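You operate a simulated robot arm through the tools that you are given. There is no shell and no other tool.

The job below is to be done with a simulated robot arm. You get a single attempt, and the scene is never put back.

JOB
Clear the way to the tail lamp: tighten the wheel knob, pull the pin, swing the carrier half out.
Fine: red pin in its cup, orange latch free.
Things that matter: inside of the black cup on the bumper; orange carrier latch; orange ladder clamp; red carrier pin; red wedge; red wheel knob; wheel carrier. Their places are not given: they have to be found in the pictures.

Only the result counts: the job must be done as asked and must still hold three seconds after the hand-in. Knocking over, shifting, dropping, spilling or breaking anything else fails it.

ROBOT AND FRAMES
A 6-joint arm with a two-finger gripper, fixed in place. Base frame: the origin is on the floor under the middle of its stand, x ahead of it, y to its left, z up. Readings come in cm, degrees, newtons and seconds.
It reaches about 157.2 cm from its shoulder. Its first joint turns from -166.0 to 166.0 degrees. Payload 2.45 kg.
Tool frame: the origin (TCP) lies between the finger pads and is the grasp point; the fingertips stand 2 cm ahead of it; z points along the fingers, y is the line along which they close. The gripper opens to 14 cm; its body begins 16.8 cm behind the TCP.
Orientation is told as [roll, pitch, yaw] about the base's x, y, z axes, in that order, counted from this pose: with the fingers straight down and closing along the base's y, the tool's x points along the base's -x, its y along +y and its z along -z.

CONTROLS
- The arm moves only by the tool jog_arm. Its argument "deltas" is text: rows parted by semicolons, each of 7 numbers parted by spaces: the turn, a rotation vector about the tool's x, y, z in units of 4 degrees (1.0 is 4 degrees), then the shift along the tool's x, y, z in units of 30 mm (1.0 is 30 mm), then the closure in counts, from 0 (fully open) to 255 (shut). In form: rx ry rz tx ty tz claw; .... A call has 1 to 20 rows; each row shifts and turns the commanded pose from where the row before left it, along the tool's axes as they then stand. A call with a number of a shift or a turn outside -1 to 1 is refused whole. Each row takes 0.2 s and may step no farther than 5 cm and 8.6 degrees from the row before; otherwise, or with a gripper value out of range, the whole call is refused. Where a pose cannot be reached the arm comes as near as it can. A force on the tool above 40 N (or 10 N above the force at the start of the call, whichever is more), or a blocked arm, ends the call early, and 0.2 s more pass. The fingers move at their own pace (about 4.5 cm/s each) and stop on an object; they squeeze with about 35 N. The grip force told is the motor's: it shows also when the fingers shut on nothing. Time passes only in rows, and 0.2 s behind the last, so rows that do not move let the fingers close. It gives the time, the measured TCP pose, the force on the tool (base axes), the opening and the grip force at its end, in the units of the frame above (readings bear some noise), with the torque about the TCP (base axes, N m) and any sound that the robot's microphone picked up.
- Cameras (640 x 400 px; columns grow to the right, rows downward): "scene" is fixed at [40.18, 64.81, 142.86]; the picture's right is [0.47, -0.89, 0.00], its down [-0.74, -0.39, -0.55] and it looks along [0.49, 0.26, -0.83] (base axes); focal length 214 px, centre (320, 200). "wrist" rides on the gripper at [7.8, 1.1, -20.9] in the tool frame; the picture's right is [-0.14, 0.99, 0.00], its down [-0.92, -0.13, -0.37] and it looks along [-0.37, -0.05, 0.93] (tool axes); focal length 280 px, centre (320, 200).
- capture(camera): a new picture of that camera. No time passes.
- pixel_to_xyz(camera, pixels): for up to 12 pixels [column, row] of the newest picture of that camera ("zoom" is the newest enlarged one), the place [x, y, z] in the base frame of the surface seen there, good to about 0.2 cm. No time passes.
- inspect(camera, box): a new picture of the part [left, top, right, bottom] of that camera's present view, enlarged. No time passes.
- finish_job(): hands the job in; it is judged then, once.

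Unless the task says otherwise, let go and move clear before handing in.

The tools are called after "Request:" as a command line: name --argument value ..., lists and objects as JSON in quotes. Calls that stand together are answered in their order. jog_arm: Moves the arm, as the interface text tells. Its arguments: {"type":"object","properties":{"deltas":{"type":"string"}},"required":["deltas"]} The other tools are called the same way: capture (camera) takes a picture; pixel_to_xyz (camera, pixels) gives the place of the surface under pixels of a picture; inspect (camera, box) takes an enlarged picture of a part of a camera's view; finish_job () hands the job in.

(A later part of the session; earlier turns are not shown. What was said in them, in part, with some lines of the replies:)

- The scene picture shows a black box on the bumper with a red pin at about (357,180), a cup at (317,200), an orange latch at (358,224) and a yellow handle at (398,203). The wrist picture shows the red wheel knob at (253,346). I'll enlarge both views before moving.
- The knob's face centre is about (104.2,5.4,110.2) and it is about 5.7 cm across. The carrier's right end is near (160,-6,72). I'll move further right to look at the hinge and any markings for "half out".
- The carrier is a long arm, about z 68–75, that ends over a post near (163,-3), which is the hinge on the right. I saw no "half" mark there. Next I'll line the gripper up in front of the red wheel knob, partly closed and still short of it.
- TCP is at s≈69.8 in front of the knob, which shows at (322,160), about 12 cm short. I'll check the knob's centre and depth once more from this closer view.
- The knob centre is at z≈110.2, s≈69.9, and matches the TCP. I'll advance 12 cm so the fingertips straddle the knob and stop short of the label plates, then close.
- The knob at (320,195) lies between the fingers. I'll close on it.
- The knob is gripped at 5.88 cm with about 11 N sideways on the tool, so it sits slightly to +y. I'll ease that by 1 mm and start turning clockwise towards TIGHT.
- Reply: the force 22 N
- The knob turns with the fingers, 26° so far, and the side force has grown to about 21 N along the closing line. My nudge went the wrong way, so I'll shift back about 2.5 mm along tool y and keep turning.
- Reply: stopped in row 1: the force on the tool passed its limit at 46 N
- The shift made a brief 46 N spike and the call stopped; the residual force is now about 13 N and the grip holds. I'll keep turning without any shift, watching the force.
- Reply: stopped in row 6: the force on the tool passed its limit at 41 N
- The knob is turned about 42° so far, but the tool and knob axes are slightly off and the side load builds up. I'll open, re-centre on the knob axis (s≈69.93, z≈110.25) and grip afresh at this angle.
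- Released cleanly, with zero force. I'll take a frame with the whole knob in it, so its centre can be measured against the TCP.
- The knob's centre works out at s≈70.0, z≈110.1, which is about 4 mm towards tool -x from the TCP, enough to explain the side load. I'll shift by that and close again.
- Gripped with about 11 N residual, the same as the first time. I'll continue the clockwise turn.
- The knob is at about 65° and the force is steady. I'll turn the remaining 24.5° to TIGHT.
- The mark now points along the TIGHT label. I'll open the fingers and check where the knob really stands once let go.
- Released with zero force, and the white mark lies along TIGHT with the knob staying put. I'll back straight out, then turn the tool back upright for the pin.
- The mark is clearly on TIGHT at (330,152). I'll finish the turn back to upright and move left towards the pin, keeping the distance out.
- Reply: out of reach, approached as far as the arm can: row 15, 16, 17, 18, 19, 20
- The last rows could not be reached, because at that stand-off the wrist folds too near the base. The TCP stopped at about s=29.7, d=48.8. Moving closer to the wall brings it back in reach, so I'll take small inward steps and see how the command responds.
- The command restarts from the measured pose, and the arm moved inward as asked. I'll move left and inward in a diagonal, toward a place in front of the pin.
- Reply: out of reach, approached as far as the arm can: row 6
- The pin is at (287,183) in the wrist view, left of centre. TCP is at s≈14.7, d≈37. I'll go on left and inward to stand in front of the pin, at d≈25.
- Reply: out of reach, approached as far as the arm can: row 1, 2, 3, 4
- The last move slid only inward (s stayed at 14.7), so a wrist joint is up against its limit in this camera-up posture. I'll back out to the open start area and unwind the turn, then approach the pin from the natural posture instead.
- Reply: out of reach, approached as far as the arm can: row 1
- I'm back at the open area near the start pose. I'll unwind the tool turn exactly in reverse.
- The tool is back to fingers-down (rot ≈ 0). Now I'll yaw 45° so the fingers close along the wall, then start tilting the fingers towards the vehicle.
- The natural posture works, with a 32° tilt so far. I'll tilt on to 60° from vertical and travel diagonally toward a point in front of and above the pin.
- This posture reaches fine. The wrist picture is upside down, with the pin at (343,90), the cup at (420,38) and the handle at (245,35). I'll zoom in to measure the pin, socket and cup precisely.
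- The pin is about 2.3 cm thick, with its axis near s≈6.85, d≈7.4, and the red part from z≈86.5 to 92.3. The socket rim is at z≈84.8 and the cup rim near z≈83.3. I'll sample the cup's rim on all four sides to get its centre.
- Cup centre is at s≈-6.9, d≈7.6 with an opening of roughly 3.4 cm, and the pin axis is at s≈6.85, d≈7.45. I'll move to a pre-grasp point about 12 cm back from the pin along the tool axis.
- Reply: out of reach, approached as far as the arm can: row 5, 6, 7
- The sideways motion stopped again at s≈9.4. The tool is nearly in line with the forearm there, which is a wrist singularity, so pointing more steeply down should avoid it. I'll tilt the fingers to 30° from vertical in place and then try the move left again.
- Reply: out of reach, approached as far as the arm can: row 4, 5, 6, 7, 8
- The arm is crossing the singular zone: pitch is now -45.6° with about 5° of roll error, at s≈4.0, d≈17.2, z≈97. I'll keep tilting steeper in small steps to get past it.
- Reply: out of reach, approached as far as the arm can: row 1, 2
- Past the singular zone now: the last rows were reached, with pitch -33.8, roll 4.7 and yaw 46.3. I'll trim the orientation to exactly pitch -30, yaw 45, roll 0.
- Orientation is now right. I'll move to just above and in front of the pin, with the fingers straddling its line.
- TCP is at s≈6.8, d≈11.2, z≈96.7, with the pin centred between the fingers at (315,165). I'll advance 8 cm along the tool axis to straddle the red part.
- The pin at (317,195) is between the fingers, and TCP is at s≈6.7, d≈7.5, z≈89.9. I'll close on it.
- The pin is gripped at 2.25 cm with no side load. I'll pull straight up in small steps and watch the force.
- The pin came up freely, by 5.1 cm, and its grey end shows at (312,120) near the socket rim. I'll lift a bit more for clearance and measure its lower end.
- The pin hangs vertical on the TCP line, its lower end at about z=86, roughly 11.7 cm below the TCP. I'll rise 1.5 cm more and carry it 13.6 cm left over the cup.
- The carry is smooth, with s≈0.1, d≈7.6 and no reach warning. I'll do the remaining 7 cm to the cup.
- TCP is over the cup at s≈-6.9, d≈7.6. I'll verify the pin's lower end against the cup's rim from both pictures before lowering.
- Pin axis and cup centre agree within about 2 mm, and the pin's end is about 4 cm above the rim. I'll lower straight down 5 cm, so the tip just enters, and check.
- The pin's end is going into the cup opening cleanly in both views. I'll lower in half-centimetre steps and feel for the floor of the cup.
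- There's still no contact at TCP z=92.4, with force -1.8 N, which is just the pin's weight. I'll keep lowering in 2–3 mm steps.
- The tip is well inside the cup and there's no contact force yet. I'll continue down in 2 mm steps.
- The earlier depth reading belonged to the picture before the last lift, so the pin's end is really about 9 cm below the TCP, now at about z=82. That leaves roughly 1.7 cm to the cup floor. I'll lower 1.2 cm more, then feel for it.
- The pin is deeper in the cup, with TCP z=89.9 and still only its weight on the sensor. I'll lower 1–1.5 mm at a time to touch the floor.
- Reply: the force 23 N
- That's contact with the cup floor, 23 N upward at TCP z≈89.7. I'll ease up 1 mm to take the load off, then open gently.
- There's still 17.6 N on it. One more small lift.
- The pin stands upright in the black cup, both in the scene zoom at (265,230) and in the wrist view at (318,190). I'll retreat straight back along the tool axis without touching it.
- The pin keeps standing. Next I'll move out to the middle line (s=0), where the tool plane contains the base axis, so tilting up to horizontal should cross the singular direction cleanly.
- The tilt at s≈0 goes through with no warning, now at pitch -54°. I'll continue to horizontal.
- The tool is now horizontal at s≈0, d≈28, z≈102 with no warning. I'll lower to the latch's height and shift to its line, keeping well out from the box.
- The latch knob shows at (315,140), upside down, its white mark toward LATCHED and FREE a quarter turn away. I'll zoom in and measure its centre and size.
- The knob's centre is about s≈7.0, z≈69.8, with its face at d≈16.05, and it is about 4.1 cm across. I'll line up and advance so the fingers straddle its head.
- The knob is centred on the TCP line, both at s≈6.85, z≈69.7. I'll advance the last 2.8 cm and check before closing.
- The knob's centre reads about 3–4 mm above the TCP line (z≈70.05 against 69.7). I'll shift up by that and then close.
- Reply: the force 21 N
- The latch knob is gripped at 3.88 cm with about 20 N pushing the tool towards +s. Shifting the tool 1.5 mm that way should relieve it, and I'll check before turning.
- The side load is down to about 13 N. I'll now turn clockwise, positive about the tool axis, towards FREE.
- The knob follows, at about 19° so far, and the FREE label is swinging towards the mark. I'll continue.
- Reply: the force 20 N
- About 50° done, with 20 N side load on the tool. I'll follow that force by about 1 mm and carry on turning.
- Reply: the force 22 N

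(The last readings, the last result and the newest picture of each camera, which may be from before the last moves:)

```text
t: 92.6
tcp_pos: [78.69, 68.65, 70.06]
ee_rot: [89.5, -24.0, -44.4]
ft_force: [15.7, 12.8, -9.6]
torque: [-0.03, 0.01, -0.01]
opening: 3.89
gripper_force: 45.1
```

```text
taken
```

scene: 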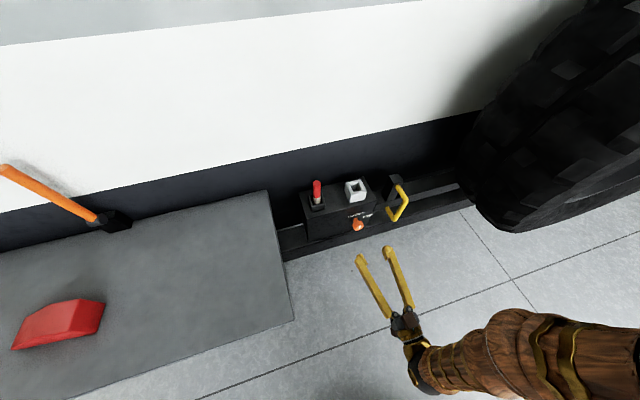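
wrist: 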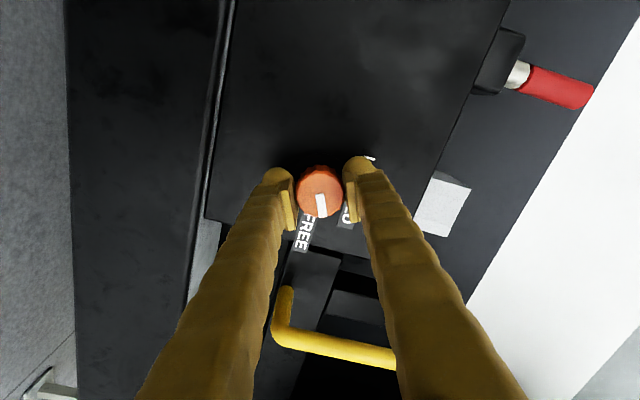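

At 66° now, with FREE coming under the mark and an axial load of about 20 N. I'll ease the tool 1 mm inward and do the last 24°.

Request:
jog_arm --deltas "0 0 0.5 0 0 0.03 255; 0 0 0.75 0 0 0 255; 0 0 0.75 0 0 0 255; 0 0 0.75 0 0 0 255; 0 0 0.75 0 0 0 255; 0 0 0.75 0 0 0 255; 0 0 0.75 0 0 0 255; 0 0 0.75 0 0 0 255; 0 0 0.2 0 0 0 255"

Request:
capture --camera "wrist"

```text
t: 94.6
tcp_pos: [78.69, 68.77, 70.01]
ee_rot: [89.5, -0.1, -44.7]
ft_force: [-10.7, -30.4, -3.0]
torque: [-0.04, 0.02, -0.2]
opening: 3.9
gripper_force: 44.6
```

```text
taken
```

wrist: 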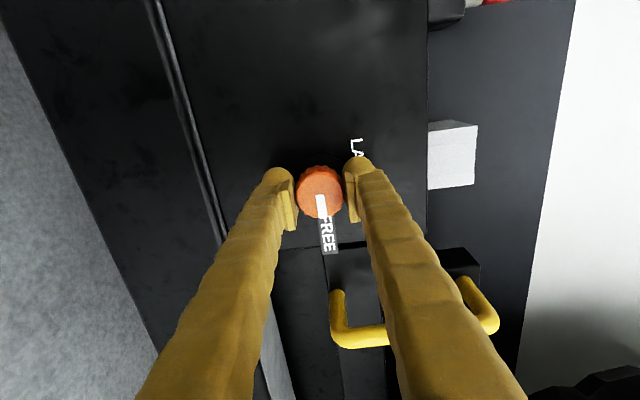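

The mark now points straight at FREE. I'll open the fingers and check that the knob stays.

Request:
jog_arm --deltas "0 0 0 0 0 0 140; 0 0 0 0 0 0 120; 0 0 0 0 0 0 120"

Request:
inspect --camera "wrist" --box '[240, 140, 400, 260]'

```text
t: 95.4
tcp_pos: [78.6, 68.8, 70.01]
ee_rot: [89.7, -0.3, -44.7]
ft_force: [-0.3, 0.2, -0.6]
torque: [0.02, 0.0, -0.01]
opening: 7.39
gripper_force: 0.1
```

```text
3.33 times, centred on (320, 200) of wrist
```

zoom: 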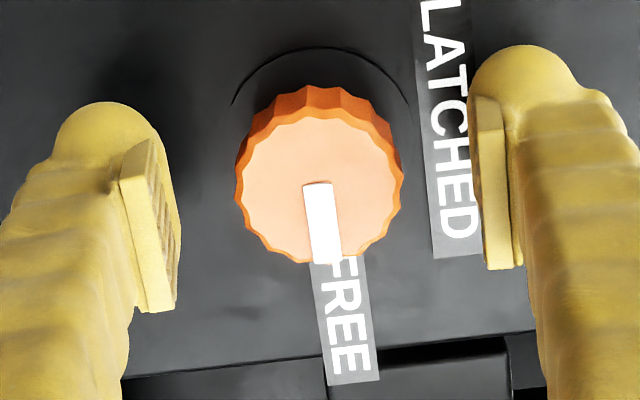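

The latch stays on FREE after release with no force on it. I'll back straight out and turn the tool back upright for the handle.

Request:
jog_arm --deltas "0 0 0 0 0 -0.5 120; 0 0 0 0 0 -1 120; 0 0 -0.5 0 0 -1 120; 0 0 -1 0 0 -1 120; 0 0 -1 0 0 -0.6 120; 0 0 -1 0 0 0 120; 0 0 -1 0 0 0 120; 0 0 -1 0 0 0 120; 0 0 -1 0 0 0 120; 0 0 -1 0 0 0 120; 0 0 -1 0 0 0 120; 0 0 -1 0 0 0 120; 0 0 -1 0 0 0 120; 0 0 -1 0 0 0 120; 0 0 -1 0 0 0 120; 0 0 -1 0 0 0 120; 0 0 -1 0 0 0 120; 0 0 -1 0 0 0 120; 0 0 -1 0 0 0 120; 0 0 -1 0 0 0 120"

Request:
capture --camera "wrist"

Request:
capture --camera "scene"

```text
t: 99.6
tcp_pos: [69.86, 59.98, 70.14]
ee_rot: [89.0, -70.4, -43.7]
ft_force: [0.3, 0.5, 0.1]
torque: [-0.02, 0.02, 0.03]
opening: 7.38
gripper_force: 0.1
```

```text
taken
```

wrist: 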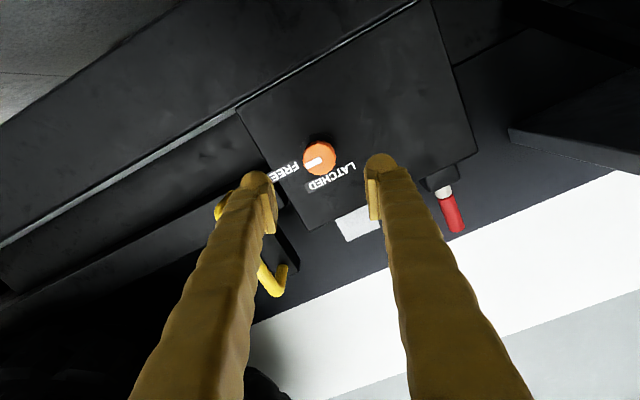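

```text
taken
```

scene: 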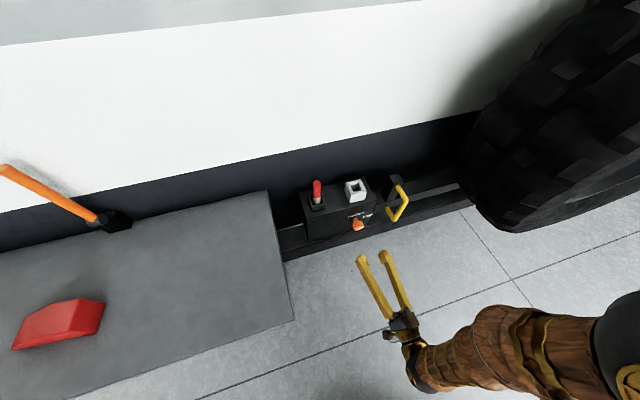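

The pin stands in the cup at (317,195) and the latch points to FREE. I'll finish turning back upright and take a close look at the yellow handle.

Request:
jog_arm --deltas "0 0 -1 0 0 0 120; 0 0 -1 0 0 0 120; 0 0 -1 0 0 0 120; 0 0 -1 0 0 0 120; 0 0 -0.9 0 0 0 120; 0 0 0 0 -0.8 -0.2 120; 0 0 0 0 -0.8 -0.2 120; 0 0 0 0 -0.8 -0.2 120; 0 0 0 0 -0.8 -0.2 120"

Request:
capture --camera "wrist"

Request:
inspect --camera "scene" --box '[360, 160, 440, 230]'

Request:
pixel_to_xyz --camera "zoom" --pixels '[[270, 145], [310, 175], [345, 235], [330, 265], [300, 310], [270, 355], [245, 325], [230, 300], [230, 110], [255, 130], [280, 150], [200, 200]]'

```text
t: 101.6
tcp_pos: [75.08, 51.63, 69.91]
ee_rot: [24.5, -89.6, 20.9]
ft_force: [0.1, 0.7, -0.8]
torque: [0.02, -0.02, 0.0]
opening: 7.4
gripper_force: 0.1
```

```text
taken
```

wrist: 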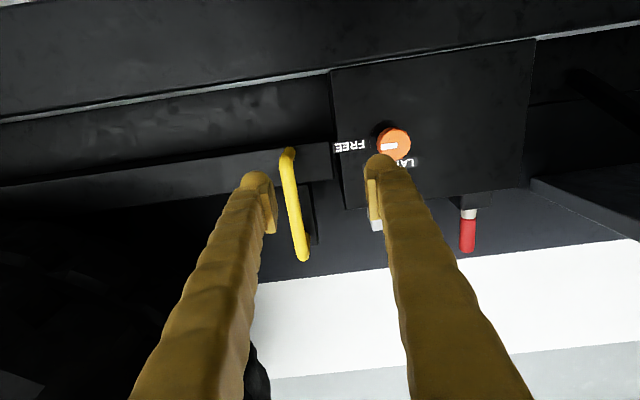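

```text
5.71 times, centred on (400, 195) of scene
```

zoom: 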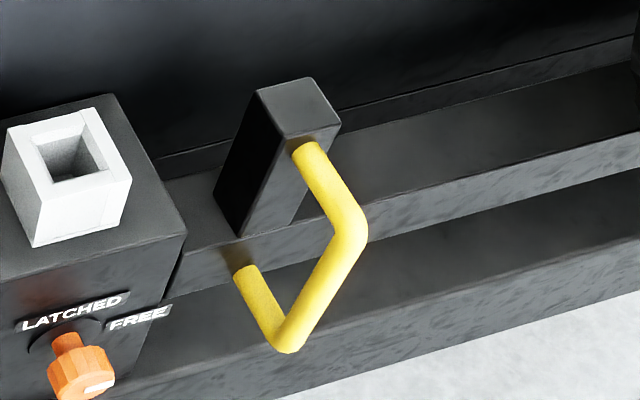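

```text
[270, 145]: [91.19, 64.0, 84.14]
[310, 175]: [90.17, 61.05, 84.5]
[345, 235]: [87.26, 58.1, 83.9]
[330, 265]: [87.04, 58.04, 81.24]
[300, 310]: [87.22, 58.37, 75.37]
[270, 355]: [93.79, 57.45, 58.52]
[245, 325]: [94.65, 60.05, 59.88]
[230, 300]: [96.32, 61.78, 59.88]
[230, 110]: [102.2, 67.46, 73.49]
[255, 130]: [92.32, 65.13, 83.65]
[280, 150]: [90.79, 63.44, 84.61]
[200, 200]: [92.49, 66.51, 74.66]
```

The handle is a vertical yellow bar about 2 cm thick at s≈20.5, d≈16.5, from z≈71 to 84.5, with the hinge near (163,-3). Pulling along an arc of about 97 cm radius around that hinge should open it. I'll rise to the bar's height, move in front of it and tilt the tool 25° down so the elbow stays clear of the wheel.

Request:
jog_arm --deltas "0 0 0 -0.9 -0.43 0 120; 0 0 0 -0.9 -0.43 0 120; 0 0 0 -0.8 -0.43 0 120; 0 0.9 0 0 0 0 120; 0 0.9 0 0 0 0 120; 0 0.9 0 0 0 0 120; 0 0.9 0 0 0 0 120; 0 0.9 0 0 0 0 120; 0 0.9 0 0 0 0 120; 0 0.85 0 0 0 0 120"

Request:
capture --camera "wrist"

Request:
capture --camera "scene"

```text
t: 103.8
tcp_pos: [77.92, 48.85, 77.95]
ee_rot: [0.4, -64.6, 44.9]
ft_force: [0.5, 0.0, 0.2]
torque: [0.0, -0.01, -0.01]
opening: 7.41
gripper_force: 0.0
```

```text
taken
```

wrist: 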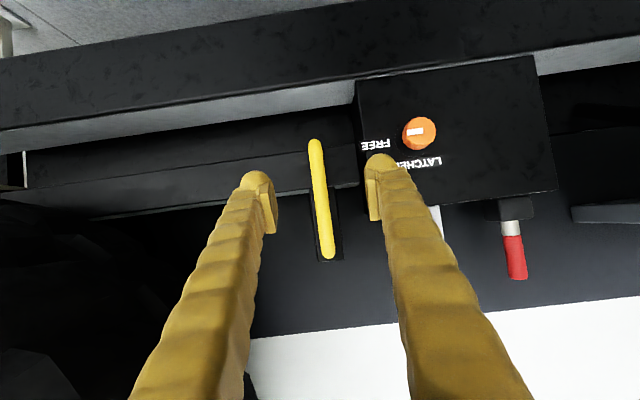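

```text
taken
```

scene: 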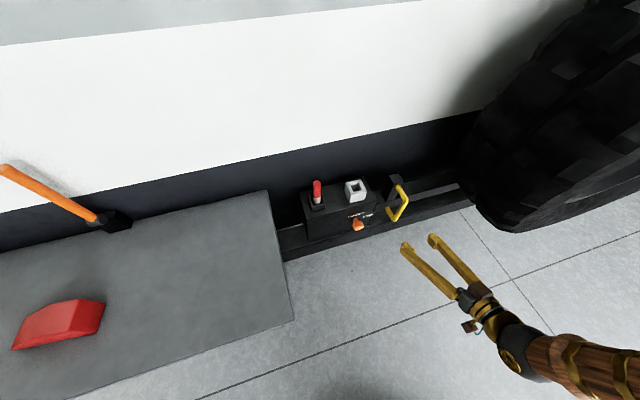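

The bar runs through the middle between the fingers, from (315,145) to (328,255). I'll measure it here.

Request:
pixel_to_xyz --camera "wrist" --pixels '[[315, 150], [318, 175], [322, 200], [325, 225], [328, 250], [330, 257], [345, 180], [300, 170], [200, 195], [350, 225]]'

Request:
inspect --camera "wrist" --box '[240, 120, 400, 270]'

```text
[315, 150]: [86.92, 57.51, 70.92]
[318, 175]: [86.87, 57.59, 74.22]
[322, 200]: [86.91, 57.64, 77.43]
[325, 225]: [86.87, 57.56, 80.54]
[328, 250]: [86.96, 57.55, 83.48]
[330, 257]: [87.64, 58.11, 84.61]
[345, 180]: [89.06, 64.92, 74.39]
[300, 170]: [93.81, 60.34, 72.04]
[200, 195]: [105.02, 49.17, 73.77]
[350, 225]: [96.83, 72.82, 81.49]
```

```text
2.67 times, centred on (320, 195) of wrist
```

zoom: 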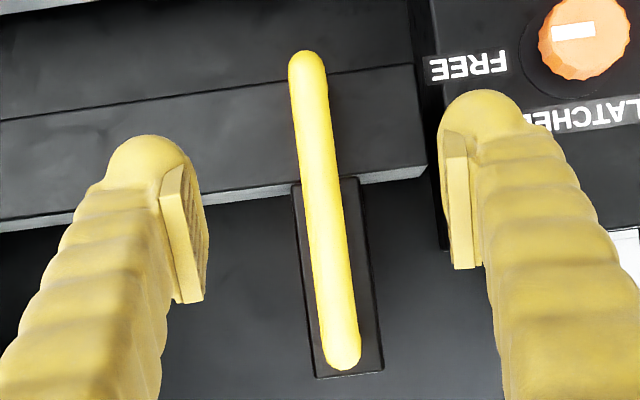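

The bar's front is at d≈17.8, s≈20.7, so its axis is near (87.6,58.3), mid-height 77.5. I'll advance horizontally 13.5 cm so the bar sits at the TCP.

Request:
jog_arm --deltas "0 0 0 -0.38 -0.01 0.816 120; 0 0 0 -0.38 -0.01 0.816 120; 0 0 0 -0.38 -0.01 0.816 120; 0 0 0 -0.38 -0.01 0.816 120; 0 0 0 -0.38 -0.01 0.816 120"

Request:
capture --camera "wrist"

Request:
inspect --camera "scene" --box '[320, 150, 480, 250]'

```text
t: 105.0
tcp_pos: [87.61, 58.34, 77.68]
ee_rot: [0.4, -64.7, 44.9]
ft_force: [-0.3, -0.2, -0.6]
torque: [-0.02, 0.0, 0.01]
opening: 7.42
gripper_force: 0.0
```

```text
taken
```

wrist: 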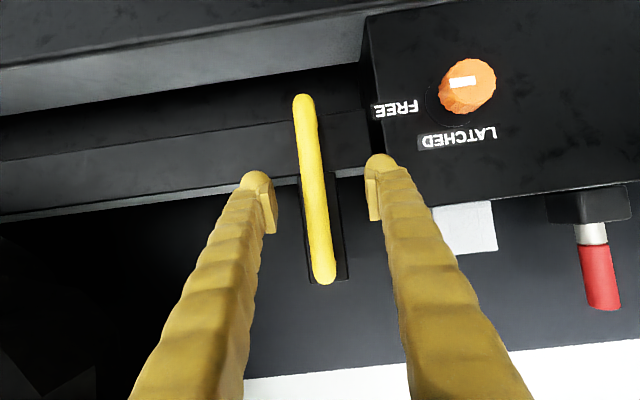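

```text
4.00 times, centred on (400, 200) of scene
```

zoom: 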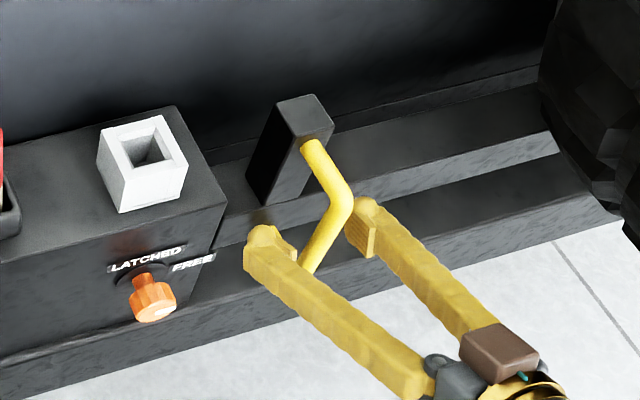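

The bar is between the fingers. I'll go 4 mm deeper for a firmer hold and close.

Request:
jog_arm --deltas "0 0 0 -0.06 0 0.12 120; 0 0 0 0 0 0 255; 0 0 0 0 0 0 255; 0 0 0 0 0 0 255; 0 0 0 0 0 0 255; 0 0 0 0 0 0 255"

Request:
capture --camera "wrist"

```text
t: 106.3
tcp_pos: [88.09, 58.51, 77.83]
ee_rot: [0.5, -64.7, 44.6]
ft_force: [5.7, -3.7, -1.6]
torque: [-0.24, -0.14, 0.04]
opening: 1.34
gripper_force: 33.8
stopped in row 6: the force on the tool passed its limit at 44 N (the readings are from after the stop); the commanded pose is now the measured one
```

```text
taken
```

wrist: 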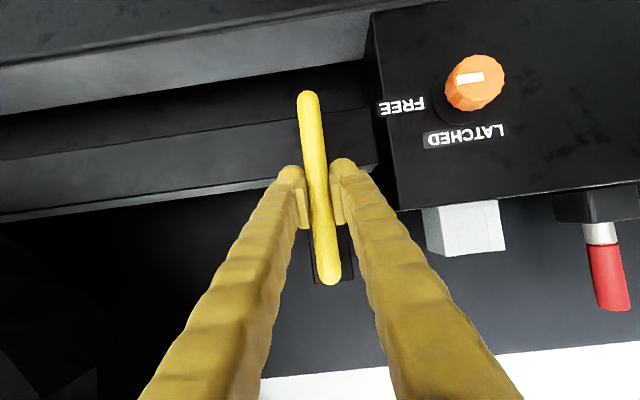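

The bar is gripped (opening 1.34 cm), with about 7 N left on the tool after the stop. I'll start a gentle pull outward along the arc, half a centimetre per row, and watch the force.

Request:
jog_arm --deltas "-0.033 0 -0.016 0.035 -0.009 -0.075 255; -0.033 0 -0.016 0.07 -0.0174 -0.15 255; -0.033 0 -0.016 0.07 -0.0174 -0.15 255; -0.033 0 -0.016 0.07 -0.0174 -0.15 255; -0.033 0 -0.016 0.07 -0.0174 -0.15 255; -0.033 0 -0.016 0.07 -0.0174 -0.15 255"

Request:
capture --camera "wrist"

Request:
inspect --camera "scene" --box '[320, 150, 480, 250]'

```text
t: 107.8
tcp_pos: [86.28, 56.28, 77.76]
ee_rot: [0.5, -64.7, 45.4]
ft_force: [20.1, -15.7, -6.6]
torque: [-0.46, -0.2, 0.12]
opening: 1.34
gripper_force: 39.8
```

```text
taken
```

wrist: 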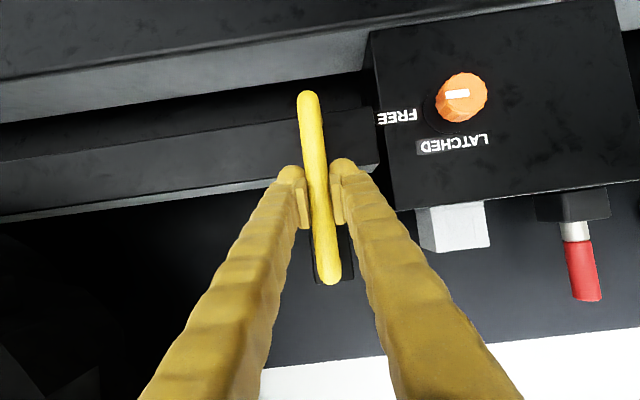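

```text
4.00 times, centred on (400, 200) of scene
```

zoom: 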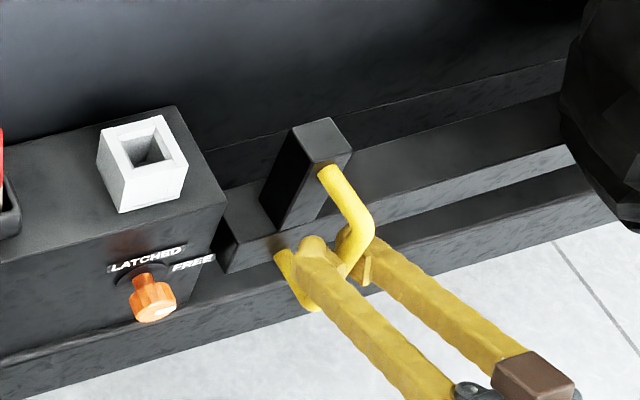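

The carrier moves: the arm end has left the box and TCP has moved 2.9 cm along the arc. There's 25 N toward +s, so the true arc bends slightly more toward the hinge. I'll add a little to that side and pull on at 1 cm per row.

Request:
jog_arm --deltas "-0.067 0 -0.031 0.07 -0.05 -0.15 255; -0.067 0 -0.031 0.14 -0.06 -0.3 255; -0.067 0 -0.031 0.14 -0.06 -0.3 255; -0.067 0 -0.031 0.14 -0.05 -0.298 255; -0.067 0 -0.031 0.14 -0.05 -0.298 255; -0.067 0 -0.031 0.14 -0.05 -0.298 255"

```text
t: 109.2
tcp_pos: [83.07, 51.78, 77.84]
ee_rot: [0.7, -64.6, 47.2]
ft_force: [-3.3, -1.2, 2.4]
torque: [-0.25, -0.18, 0.02]
opening: 1.3
gripper_force: 39.7
stopped in row 6: the force on the tool passed its limit at 41 N (the readings are from after the stop); the commanded pose is now the measured one
```

The three TCP readings all lie 97.05 cm from my hinge estimate, so the arc is right, and about 5° is open. The stop seems to have come from speed. I'll continue slower, in short calls, to see the force direction.

Request:
jog_arm --deltas "-0.047 0 -0.022 0.05 -0.017 -0.105 255; -0.047 0 -0.022 0.098 -0.034 -0.209 255; -0.047 0 -0.022 0.098 -0.034 -0.209 255; -0.047 0 -0.022 0.098 -0.034 -0.209 255; -0.047 0 -0.022 0.098 -0.035 -0.209 255"

```text
t: 110.4
tcp_pos: [81.37, 49.25, 77.79]
ee_rot: [0.6, -64.6, 48.3]
ft_force: [-13.7, 11.6, -0.9]
torque: [0.01, -0.08, -0.1]
opening: 1.29
gripper_force: 39.9
```

Now the side force is 18 N the other way, so I over-corrected by about a millimetre. I'll trim that and keep pulling along the computed arc.

Request:
jog_arm --deltas "-0.047 0 -0.022 0.06 0.005 -0.13 255; -0.047 0 -0.022 0.098 -0.03 -0.209 255; -0.047 0 -0.022 0.098 -0.037 -0.209 255; -0.047 0 -0.022 0.098 -0.037 -0.209 255; -0.047 0 -0.022 0.098 -0.038 -0.209 255; -0.047 0 -0.022 0.098 -0.039 -0.209 255; -0.047 0 -0.022 0.098 -0.039 -0.208 255; -0.047 0 -0.022 0.098 -0.04 -0.208 255"

```text
t: 112.2
tcp_pos: [78.56, 44.64, 77.84]
ee_rot: [0.7, -64.6, 49.9]
ft_force: [-5.1, 2.5, -14.2]
torque: [-0.16, -0.19, -0.08]
opening: 1.31
gripper_force: 39.9
```

About 10° open and right on the arc (r=97.05). I'll continue for another 6° or so and then look at the clearances.

Request:
jog_arm --deltas "-0.053 0 -0.025 0.09 -0.025 -0.11 255; -0.053 0 -0.025 0.111 -0.049 -0.237 255; -0.053 0 -0.025 0.111 -0.05 -0.237 255; -0.053 0 -0.025 0.111 -0.051 -0.237 255; -0.053 0 -0.025 0.111 -0.052 -0.237 255; -0.053 0 -0.025 0.111 -0.053 -0.237 255; -0.053 0 -0.025 0.111 -0.054 -0.236 255; -0.053 0 -0.025 0.111 -0.055 -0.236 255; -0.053 0 -0.025 0.111 -0.056 -0.236 255; -0.053 0 -0.025 0.111 -0.057 -0.236 255; -0.053 0 -0.025 0.111 -0.058 -0.236 255; -0.053 0 -0.025 0.111 -0.059 -0.236 255"

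Request:
capture --camera "wrist"

Request:
capture --camera "scene"

```text
t: 113.5
tcp_pos: [76.71, 41.3, 77.74]
ee_rot: [0.7, -64.7, 51.5]
ft_force: [-5.7, 1.9, 0.1]
torque: [-0.36, -0.07, -0.04]
opening: 1.33
gripper_force: 40.5
stopped in row 6: the force on the tool passed its limit at 42 N (the readings are from after the stop); the commanded pose is now the measured one
```

```text
taken
```

wrist: 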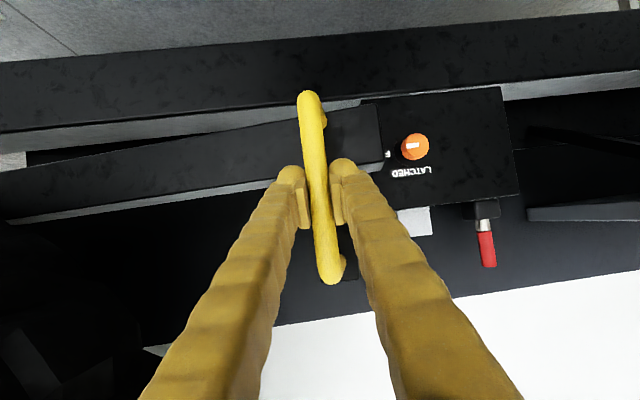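

```text
taken
```

scene: 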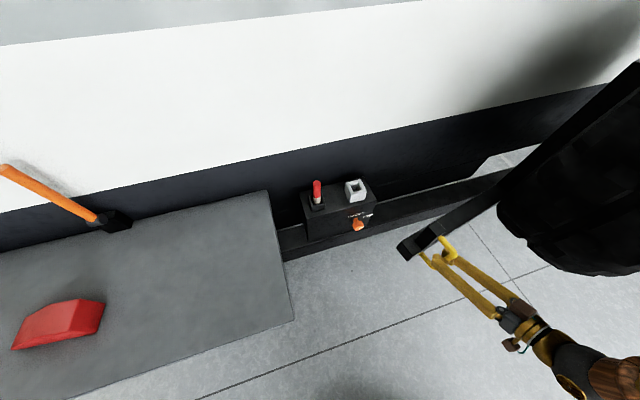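

About 12° open, and the wheel and hand are clear of each other in the scene view. The stop came from a short force peak, so I'll go on at 0.6 cm per row.

Request:
jog_arm --deltas "-0.04 0 -0.019 0.04 -0.02 -0.09 255; -0.04 0 -0.019 0.083 -0.039 -0.178 255; -0.04 0 -0.019 0.083 -0.04 -0.178 255; -0.04 0 -0.019 0.083 -0.04 -0.178 255; -0.04 0 -0.019 0.083 -0.041 -0.178 255; -0.04 0 -0.019 0.083 -0.042 -0.178 255; -0.04 0 -0.019 0.083 -0.042 -0.177 255; -0.04 0 -0.019 0.083 -0.043 -0.177 255; -0.04 0 -0.019 0.083 -0.043 -0.177 255; -0.04 0 -0.019 0.083 -0.044 -0.177 255; -0.04 0 -0.019 0.083 -0.045 -0.177 255; -0.04 0 -0.019 0.083 -0.045 -0.177 255; -0.04 0 -0.019 0.083 -0.046 -0.177 255; -0.04 0 -0.019 0.083 -0.046 -0.177 255"

```text
t: 115.6
tcp_pos: [74.43, 36.7, 77.76]
ee_rot: [0.7, -64.6, 53.1]
ft_force: [-4.1, 0.3, 5.6]
torque: [-0.3, -0.08, -0.04]
opening: 1.31
gripper_force: 40.2
stopped in row 10: the force on the tool passed its limit at 41 N (the readings are from after the stop); the commanded pose is now the measured one
```

About 15° open, and after the stop the force is nearly zero, so the peak comes from a slowly growing radial error. I'll make a shorter pull to see which way it builds.

Request:
jog_arm --deltas "-0.04 0 -0.019 0.04 -0.022 -0.09 255; -0.04 0 -0.019 0.083 -0.043 -0.177 255; -0.04 0 -0.019 0.083 -0.044 -0.177 255; -0.04 0 -0.019 0.083 -0.044 -0.177 255; -0.04 0 -0.019 0.083 -0.045 -0.177 255; -0.04 0 -0.019 0.083 -0.046 -0.177 255; 0 0 0 0 0 0 255"

```text
t: 117.2
tcp_pos: [73.03, 33.61, 77.67]
ee_rot: [0.8, -64.6, 54.1]
ft_force: [-15.4, 4.4, 0.9]
torque: [-0.2, -0.05, -0.06]
opening: 1.31
gripper_force: 39.5
```

The residual is 16 N pointing away from the hinge, so the true centre is about a centimetre nearer the robot, at (162.5,-4.0). I'll correct the arc for that and continue.

Request:
jog_arm --deltas "-0.04 0 -0.019 0.03 0.01 -0.08 255; -0.04 0 -0.019 0.083 -0.036 -0.177 255; -0.04 0 -0.019 0.083 -0.045 -0.177 255; -0.04 0 -0.019 0.083 -0.046 -0.176 255; -0.04 0 -0.019 0.083 -0.046 -0.176 255; -0.04 0 -0.019 0.082 -0.047 -0.176 255; -0.04 0 -0.019 0.082 -0.047 -0.176 255; -0.04 0 -0.019 0.082 -0.048 -0.176 255; 0 0 0 0 0 0 255"

```text
t: 119.2
tcp_pos: [71.47, 29.52, 77.8]
ee_rot: [0.6, -64.6, 55.5]
ft_force: [7.7, -2.8, -15.8]
torque: [-0.09, -0.35, 0.05]
opening: 1.33
gripper_force: 39.8
```

About 20° open, force small apart from 16 N downward. I'll lower by 1 mm to relieve that and keep following the arc.

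Request:
jog_arm --deltas "-0.03 0 -0.014 0.08 -0.035 -0.09 255; -0.047 0 -0.022 0.098 -0.058 -0.204 255; -0.047 0 -0.022 0.098 -0.059 -0.204 255; -0.047 0 -0.022 0.098 -0.06 -0.204 255; -0.047 0 -0.022 0.098 -0.06 -0.204 255; -0.047 0 -0.022 0.097 -0.061 -0.204 255; -0.047 0 -0.022 0.097 -0.062 -0.203 255; -0.047 0 -0.022 0.097 -0.063 -0.203 255; -0.047 0 -0.022 0.097 -0.064 -0.203 255; 0 0 0 0 0 0 255"

Request:
capture --camera "scene"

Request:
capture --camera "wrist"

```text
t: 121.4
tcp_pos: [69.49, 23.89, 77.65]
ee_rot: [0.4, -64.6, 57.4]
ft_force: [-8.2, 0.5, 31.0]
torque: [-0.23, -0.09, -0.05]
opening: 1.32
gripper_force: 40.0
```

```text
taken
```

scene: 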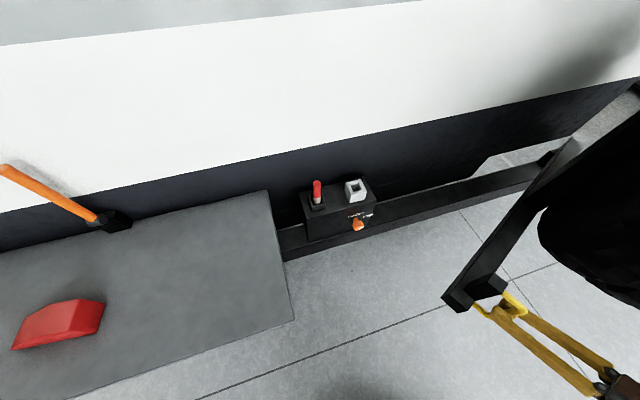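

```text
taken
```

wrist: 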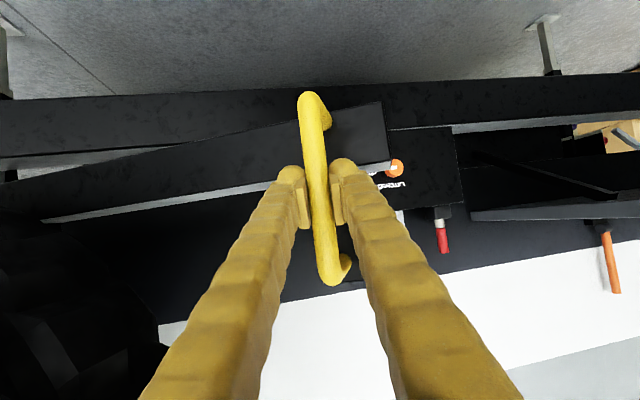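

About 23° open. I over-lowered, with +31 N vertical now, so I'll come back up 0.8 mm and continue. Pin, latch and hand all look fine in both views.

Request:
jog_arm --deltas "-0.02 0 -0.01 0.01 -0.01 -0.08 255; -0.047 0 -0.022 0.096 -0.063 -0.203 255; -0.047 0 -0.022 0.096 -0.064 -0.203 255; -0.047 0 -0.022 0.096 -0.065 -0.203 255; -0.047 0 -0.022 0.096 -0.066 -0.202 255; -0.047 0 -0.022 0.096 -0.066 -0.202 255; -0.047 0 -0.022 0.096 -0.067 -0.202 255; -0.047 0 -0.022 0.096 -0.068 -0.202 255; -0.047 0 -0.022 0.096 -0.069 -0.201 255; -0.047 0 -0.022 0.096 -0.07 -0.201 255; 0 0 0 0 0 0 255"

```text
t: 123.8
tcp_pos: [67.88, 17.48, 77.68]
ee_rot: [0.6, -64.6, 59.4]
ft_force: [6.7, 0.1, -26.9]
torque: [-0.11, -0.36, 0.05]
opening: 1.31
gripper_force: 39.5
```

About 27° open; radial force is small, with 27 N vertical the other way since the hold is very stiff vertically. I'll trim by 0.4 mm and go on.

Request:
jog_arm --deltas "-0.02 0 -0.01 0.055 -0.035 -0.09 255; -0.047 0 -0.022 0.096 -0.072 -0.2 255; -0.047 0 -0.022 0.096 -0.072 -0.2 255; -0.047 0 -0.022 0.096 -0.073 -0.2 255; -0.047 0 -0.022 0.096 -0.074 -0.199 255; -0.047 0 -0.022 0.095 -0.074 -0.199 255; -0.047 0 -0.022 0.095 -0.075 -0.199 255; -0.047 0 -0.022 0.095 -0.076 -0.198 255; 0 0 0 0 0 0 255"

Request:
capture --camera "scene"

Request:
capture --camera "wrist"

```text
t: 125.8
tcp_pos: [66.86, 12.39, 77.54]
ee_rot: [0.5, -64.7, 61.1]
ft_force: [-22.1, 4.2, 30.9]
torque: [-0.09, 0.03, -0.1]
opening: 1.31
gripper_force: 40.1
```

```text
taken
```

scene: 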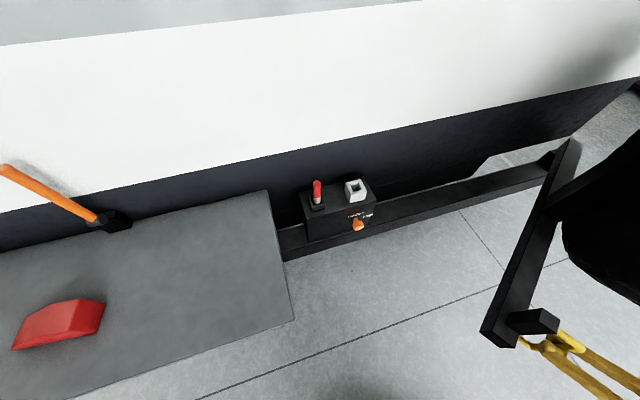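

```text
taken
```

wrist: 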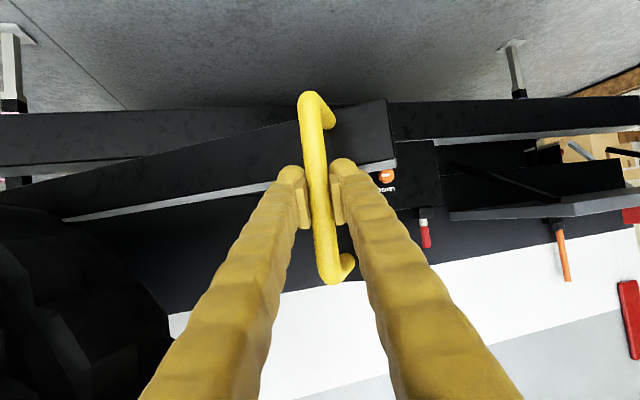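

About 30° open. The residual is 22 N radially outward and 31 N up, so I'll trim both by about a millimetre or less, then continue.

Request:
jog_arm --deltas "0 0 0 -0.009 0.025 -0.012 255; -0.03 0 -0.014 0.047 -0.03 -0.1 255; -0.047 0 -0.022 0.0945 -0.074 -0.199 255; -0.047 0 -0.022 0.0945 -0.075 -0.199 255; -0.047 0 -0.022 0.0945 -0.076 -0.199 255; -0.047 0 -0.022 0.094 -0.077 -0.198 255; -0.047 0 -0.022 0.094 -0.078 -0.198 255; -0.047 0 -0.022 0.094 -0.078 -0.198 255; 0 0 0 0 0 0 255"

```text
t: 127.8
tcp_pos: [66.08, 7.98, 77.52]
ee_rot: [0.5, -64.6, 62.4]
ft_force: [32.3, -5.9, -22.9]
torque: [-0.1, -0.48, 0.18]
opening: 1.33
gripper_force: 39.3
```

About 33° open. I over-corrected, with 33 N inward and 23 N down, so I'll trim back by half a millimetre each and continue.

Request:
jog_arm --deltas "0 0 0 0.007 -0.017 0.01 255; -0.03 0 -0.014 0.047 -0.04 -0.1 255; -0.047 0 -0.022 0.094 -0.081 -0.197 255; -0.047 0 -0.022 0.094 -0.082 -0.197 255; -0.047 0 -0.022 0.093 -0.082 -0.197 255; -0.047 0 -0.022 0.093 -0.083 -0.196 255; -0.047 0 -0.022 0.093 -0.084 -0.196 255; -0.047 0 -0.022 0.093 -0.085 -0.196 255; 0 0 0 0 0 0 255"

Request:
capture --camera "scene"

Request:
capture --camera "wrist"

```text
t: 129.8
tcp_pos: [65.68, 3.43, 77.7]
ee_rot: [0.5, -64.7, 63.8]
ft_force: [29.2, -4.1, -2.0]
torque: [-0.18, -0.47, 0.16]
opening: 1.3
gripper_force: 39.9
```

```text
taken
```

scene: 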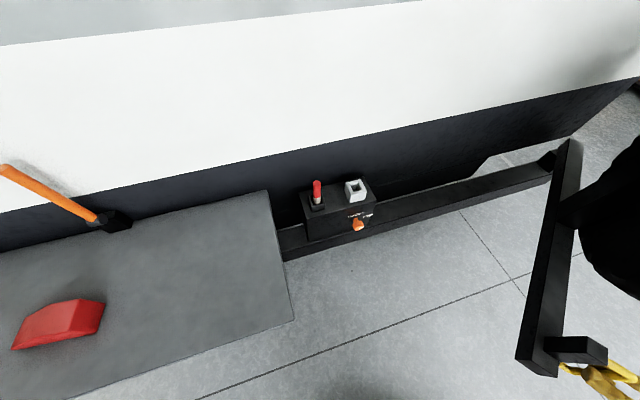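

```text
taken
```

wrist: 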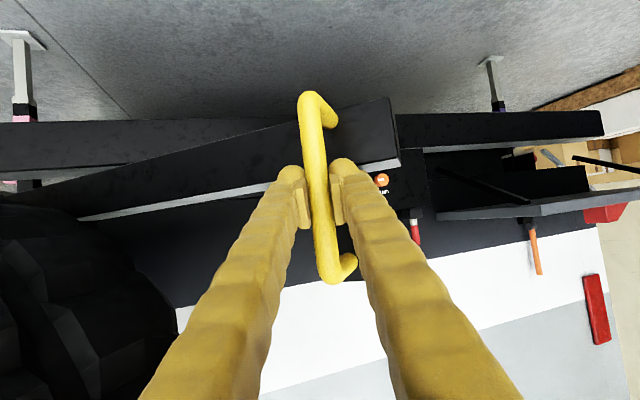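

About 36° open. I'll ease 0.6 mm inward toward the hinge and keep on.

Request:
jog_arm --deltas "0 0 0 -0.003 -0.019 0.007 255; -0.03 0 -0.014 0.047 -0.045 -0.1 255; -0.047 0 -0.022 0.093 -0.088 -0.195 255; -0.047 0 -0.022 0.093 -0.089 -0.195 255; -0.047 0 -0.022 0.092 -0.089 -0.195 255; -0.047 0 -0.022 0.092 -0.09 -0.194 255; -0.047 0 -0.022 0.092 -0.091 -0.194 255; -0.047 0 -0.022 0.092 -0.092 -0.194 255; 0 0 0 0 0 0 255"

```text
t: 131.8
tcp_pos: [65.52, -1.05, 77.7]
ee_rot: [0.5, -64.7, 65.2]
ft_force: [-1.1, 1.9, 28.0]
torque: [-0.2, -0.11, -0.02]
opening: 1.31
gripper_force: 39.6
```

About 38° open; only 28 N vertical remains, so I'll trim 0.4 mm up and go on.

Request:
jog_arm --deltas "0 0 0 -0.012 0 -0.006 255; -0.03 0 -0.014 0.046 -0.046 -0.1 255; -0.047 0 -0.022 0.0915 -0.092 -0.194 255; -0.047 0 -0.022 0.0915 -0.093 -0.194 255; -0.047 0 -0.022 0.091 -0.094 -0.193 255; -0.047 0 -0.022 0.091 -0.094 -0.193 255; -0.047 0 -0.022 0.091 -0.095 -0.193 255; -0.047 0 -0.022 0.091 -0.096 -0.192 255; 0 0 0 0 0 0 255"

```text
t: 133.8
tcp_pos: [65.45, -5.62, 77.65]
ee_rot: [0.5, -64.6, 66.7]
ft_force: [-27.8, 0.6, -12.1]
torque: [0.06, -0.07, -0.12]
opening: 1.33
gripper_force: 39.3
```

About 41° open. I'll trim 0.5 mm outward and pull the next few degrees.

Request:
jog_arm --deltas "0 0 0 0.005 0.015 -0.005 255; -0.03 0 -0.014 0.046 -0.044 -0.096 255; -0.047 0 -0.022 0.091 -0.094 -0.192 255; -0.047 0 -0.022 0.091 -0.095 -0.192 255; -0.047 0 -0.022 0.091 -0.096 -0.192 255; -0.047 0 -0.022 0.091 -0.097 -0.191 255; -0.047 0 -0.022 0.0905 -0.098 -0.191 255; 0 0 0 0 0 0 255"

Request:
capture --camera "scene"

Request:
capture --camera "wrist"

```text
t: 135.6
tcp_pos: [65.59, -9.5, 77.79]
ee_rot: [0.5, -64.7, 67.8]
ft_force: [-28.6, -3.3, -15.7]
torque: [-0.22, 0.12, -0.16]
opening: 1.35
gripper_force: 39.5
```

```text
taken
```

scene: 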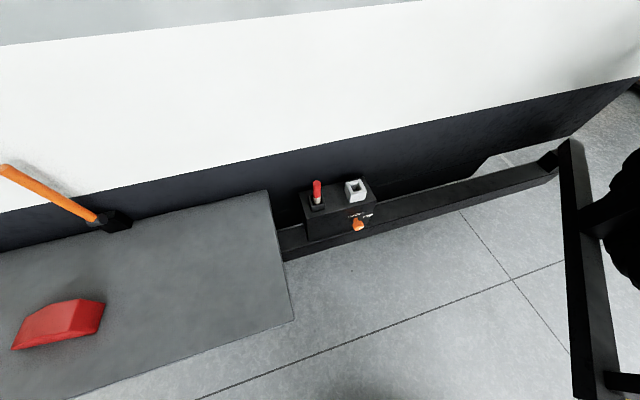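

```text
taken
```

wrist: 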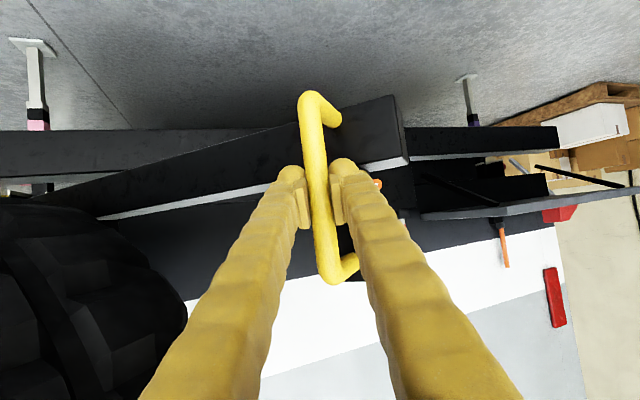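

The hand's path says about 43° open. I'll check the carrier's true angle by sampling the arm's edge in the scene view.

Request:
inspect --camera "scene" --box '[520, 120, 640, 400]'

Request:
pixel_to_xyz --camera "scene" --pixels '[[562, 180], [566, 220], [569, 260], [572, 300], [575, 340], [578, 380], [580, 180], [586, 220], [592, 260], [597, 300], [603, 340], [610, 375]]'

```text
1.43 times, centred on (580, 260) of scene
```

zoom: 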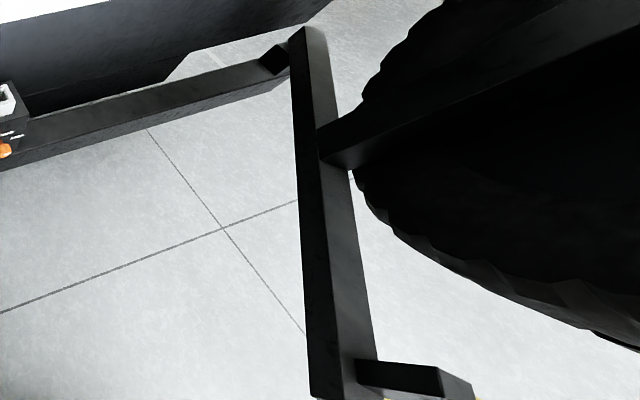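

```text
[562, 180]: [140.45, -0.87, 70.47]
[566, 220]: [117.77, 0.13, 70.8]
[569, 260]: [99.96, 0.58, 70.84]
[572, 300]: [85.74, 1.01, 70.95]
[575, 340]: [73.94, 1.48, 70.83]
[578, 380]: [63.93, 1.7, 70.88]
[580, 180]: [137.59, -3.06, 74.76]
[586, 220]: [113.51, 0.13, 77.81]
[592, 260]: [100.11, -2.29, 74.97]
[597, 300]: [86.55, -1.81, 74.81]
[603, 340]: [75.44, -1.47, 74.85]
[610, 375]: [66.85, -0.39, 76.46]
```

The arm's inner edge runs from (63.9,1.7) to (140.5,-0.9), which gives a swing of about 43.1° from closed. I'll trim the load and pull about 2.5–3° more, to just past 45°, then hold still.

Request:
jog_arm --deltas "0 0 0 0.009 0.015 -0.004 255; -0.03 0 -0.014 0.045 -0.046 -0.095 255; -0.047 0 -0.022 0.09 -0.098 -0.19 255; -0.047 0 -0.022 0.09 -0.099 -0.19 255; -0.047 0 -0.022 0.09 -0.1 -0.19 255; -0.047 0 -0.022 0.09 -0.101 -0.189 255; -0.03 0 -0.014 0.045 -0.051 -0.095 255; 0 0 0 0 0 0 255; 0 0 0 0 0 0 255"

Request:
capture --camera "scene"

Request:
pixel_to_xyz --camera "scene" --pixels '[[566, 175], [570, 200], [573, 220], [578, 250], [582, 280], [586, 300], [590, 330], [594, 360], [598, 385]]'

```text
t: 137.6
tcp_pos: [65.9, -13.04, 77.74]
ee_rot: [0.4, -64.7, 69.0]
ft_force: [6.2, -0.5, -9.7]
torque: [-0.14, -0.23, 0.04]
opening: 1.33
gripper_force: 39.7
```

```text
taken
```

scene: 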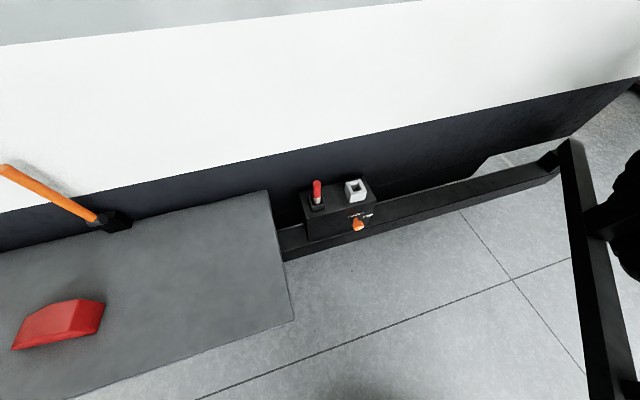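

```text
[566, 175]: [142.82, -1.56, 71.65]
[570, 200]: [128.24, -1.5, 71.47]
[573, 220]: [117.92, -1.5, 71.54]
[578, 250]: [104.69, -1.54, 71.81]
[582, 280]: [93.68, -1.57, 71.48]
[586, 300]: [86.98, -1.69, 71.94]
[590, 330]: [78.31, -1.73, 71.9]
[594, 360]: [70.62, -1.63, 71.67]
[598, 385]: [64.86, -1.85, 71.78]
```

The arm's edge now runs almost exactly along base -x (from (64.9,-1.85) to (142.8,-1.56)), which is 45.2° of swing. The load on the bar is only about 10 N. I'll open the fingers without moving and see whether the carrier stays.

Request:
jog_arm --deltas "0 0 0 0 0 0 255; 0 0 0 0 0 0 215; 0 0 0 0 0 0 180; 0 0 0 0 0 0 160; 0 0 0 0 0 0 160; 0 0 0 0 0 0 160"

Request:
capture --camera "wrist"

Request:
capture --camera "scene"

Request:
pixel_to_xyz --camera "scene" --pixels '[[566, 175], [573, 220], [582, 280], [590, 330], [598, 385]]'

```text
t: 139.0
tcp_pos: [65.83, -13.04, 77.78]
ee_rot: [0.5, -64.7, 68.9]
ft_force: [0.2, -1.1, -0.9]
torque: [-0.01, -0.02, -0.01]
opening: 5.21
gripper_force: 0.1
```

```text
taken
```

wrist: 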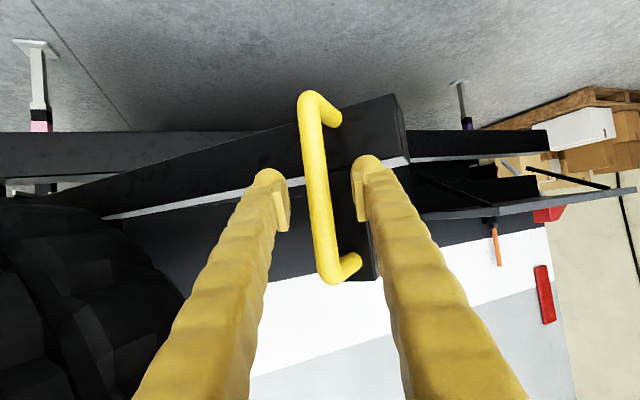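

```text
taken
```

scene: 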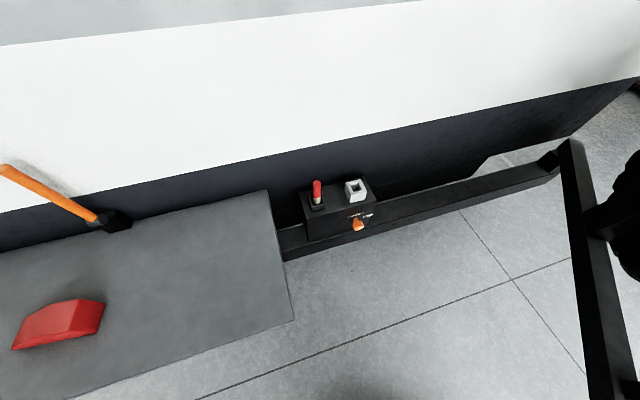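

```text
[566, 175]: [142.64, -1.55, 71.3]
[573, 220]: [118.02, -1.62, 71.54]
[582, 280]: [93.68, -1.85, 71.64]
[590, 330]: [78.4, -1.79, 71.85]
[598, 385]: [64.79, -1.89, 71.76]
```

The carrier stays put after release, with the same edge readings and no force on the tool. I'll back straight away from the handle.

Request:
jog_arm --deltas "0 0 0 0 0 -0.3 160; 0 0 0 0 0 -0.5 160; 0 0 0 0 0 -0.8 160; 0 0 0 0 0 -0.8 160; 0 0 0 0 0 -0.8 160; 0 0 0 0 0 -0.8 160; 0 0 0 0 0 -0.8 160"

Request:
capture --camera "wrist"

Request:
capture --camera "scene"

Request:
pixel_to_xyz --camera "scene" --pixels '[[566, 175], [573, 220], [582, 280], [590, 330], [598, 385]]'

```text
t: 140.6
tcp_pos: [61.36, -25.22, 83.97]
ee_rot: [0.6, -64.7, 69.0]
ft_force: [-0.2, 0.4, 0.6]
torque: [-0.01, -0.01, 0.0]
opening: 5.21
gripper_force: 0.1
```

```text
taken
```

wrist: 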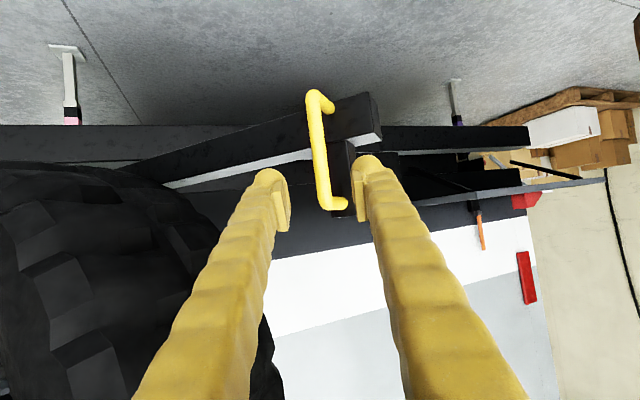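

```text
taken
```

scene: 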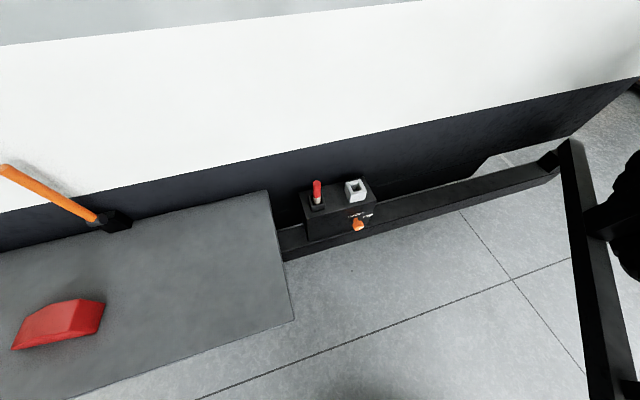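

```text
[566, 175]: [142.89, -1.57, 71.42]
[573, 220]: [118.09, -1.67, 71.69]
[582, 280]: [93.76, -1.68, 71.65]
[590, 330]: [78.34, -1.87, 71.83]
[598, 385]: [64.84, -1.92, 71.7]
```

The carrier holds still at 45°. I'll move further clear and take a last close look at the pin, the cup and the latch.

Request:
jog_arm --deltas "0 0 0 0 0 -0.9 160; 0 0 0 0 0 -0.9 160; 0 0 0 0 0 -0.9 160; 0 0 0 0 0 -0.9 160; 0 0 0 0 0 0 160; 0 0 0 0 0 0 160; 0 0 0 0 0 0 160"

Request:
inspect --camera "scene" --box '[290, 160, 390, 240]'

Request:
capture --camera "wrist"

Request:
capture --camera "scene"

Request:
pixel_to_xyz --camera "scene" --pixels '[[566, 175], [573, 220], [582, 280], [590, 330], [598, 385]]'

```text
t: 142.2
tcp_pos: [57.76, -34.26, 88.47]
ee_rot: [0.4, -64.7, 68.9]
ft_force: [0.1, 0.0, 0.6]
torque: [0.01, 0.03, -0.01]
opening: 5.23
gripper_force: 0.1
```

```text
5.00 times, centred on (340, 200) of scene
```

zoom: 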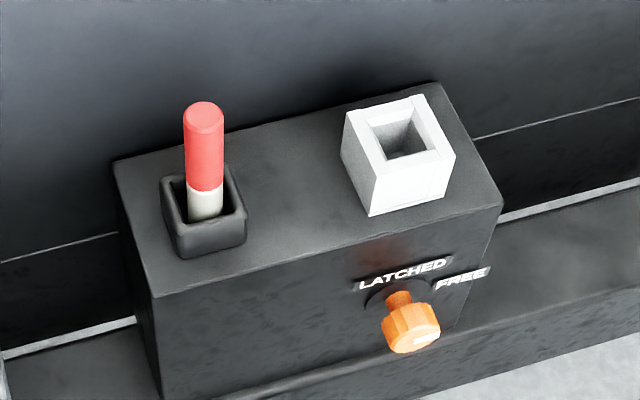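

```text
taken
```

wrist: 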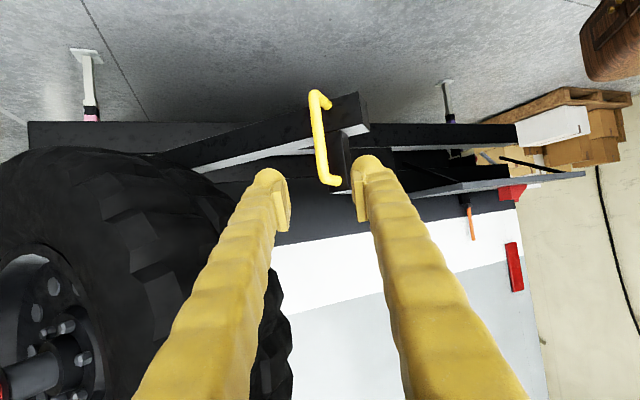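

```text
taken
```

scene: 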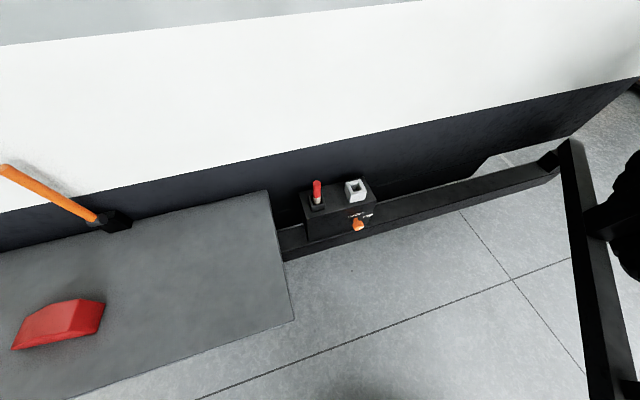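

```text
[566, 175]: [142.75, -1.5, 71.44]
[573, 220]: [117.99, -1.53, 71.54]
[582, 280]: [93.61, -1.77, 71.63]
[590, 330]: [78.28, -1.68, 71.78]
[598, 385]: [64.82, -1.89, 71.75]
```

All parts check out. The pin stands in the black cup (zoom (205,160)), the latch mark points to FREE, and the arm's edge still reads 45° after several seconds. The wheel knob was last seen on TIGHT, and the hand is open and clear of everything. I'll hand the job in.

Request:
finish_job

```text
The job is handed in.
```

The job is handed in: the wheel carrier is swung about 45° out and was standing still when I last checked.

- **Wheel knob:** turned a quarter turn from LOOSE to TIGHT. I saw it on TIGHT right after letting go, but did not look again after the swing.
- **Red pin:** pulled from its white socket and standing upright in the black cup.
- **Orange latch:** turned from LATCHED to FREE, and still on FREE at the end.
- **Carrier:** pulled out by the yellow handle. "Half out" had no mark anywhere, so I took it as 45°, half of an assumed 90° range. The last edge readings give about 45.2°.

The force limit stopped the arm a few times: twice while turning the wheel knob, once while gripping the handle, and a few times during the swing. The peaks were 41–46 N. In the last pictures nothing looked knocked over, and the orange ladder clamp and the red wedge were where they started. The gripper was open and clear of the vehicle when I handed in.
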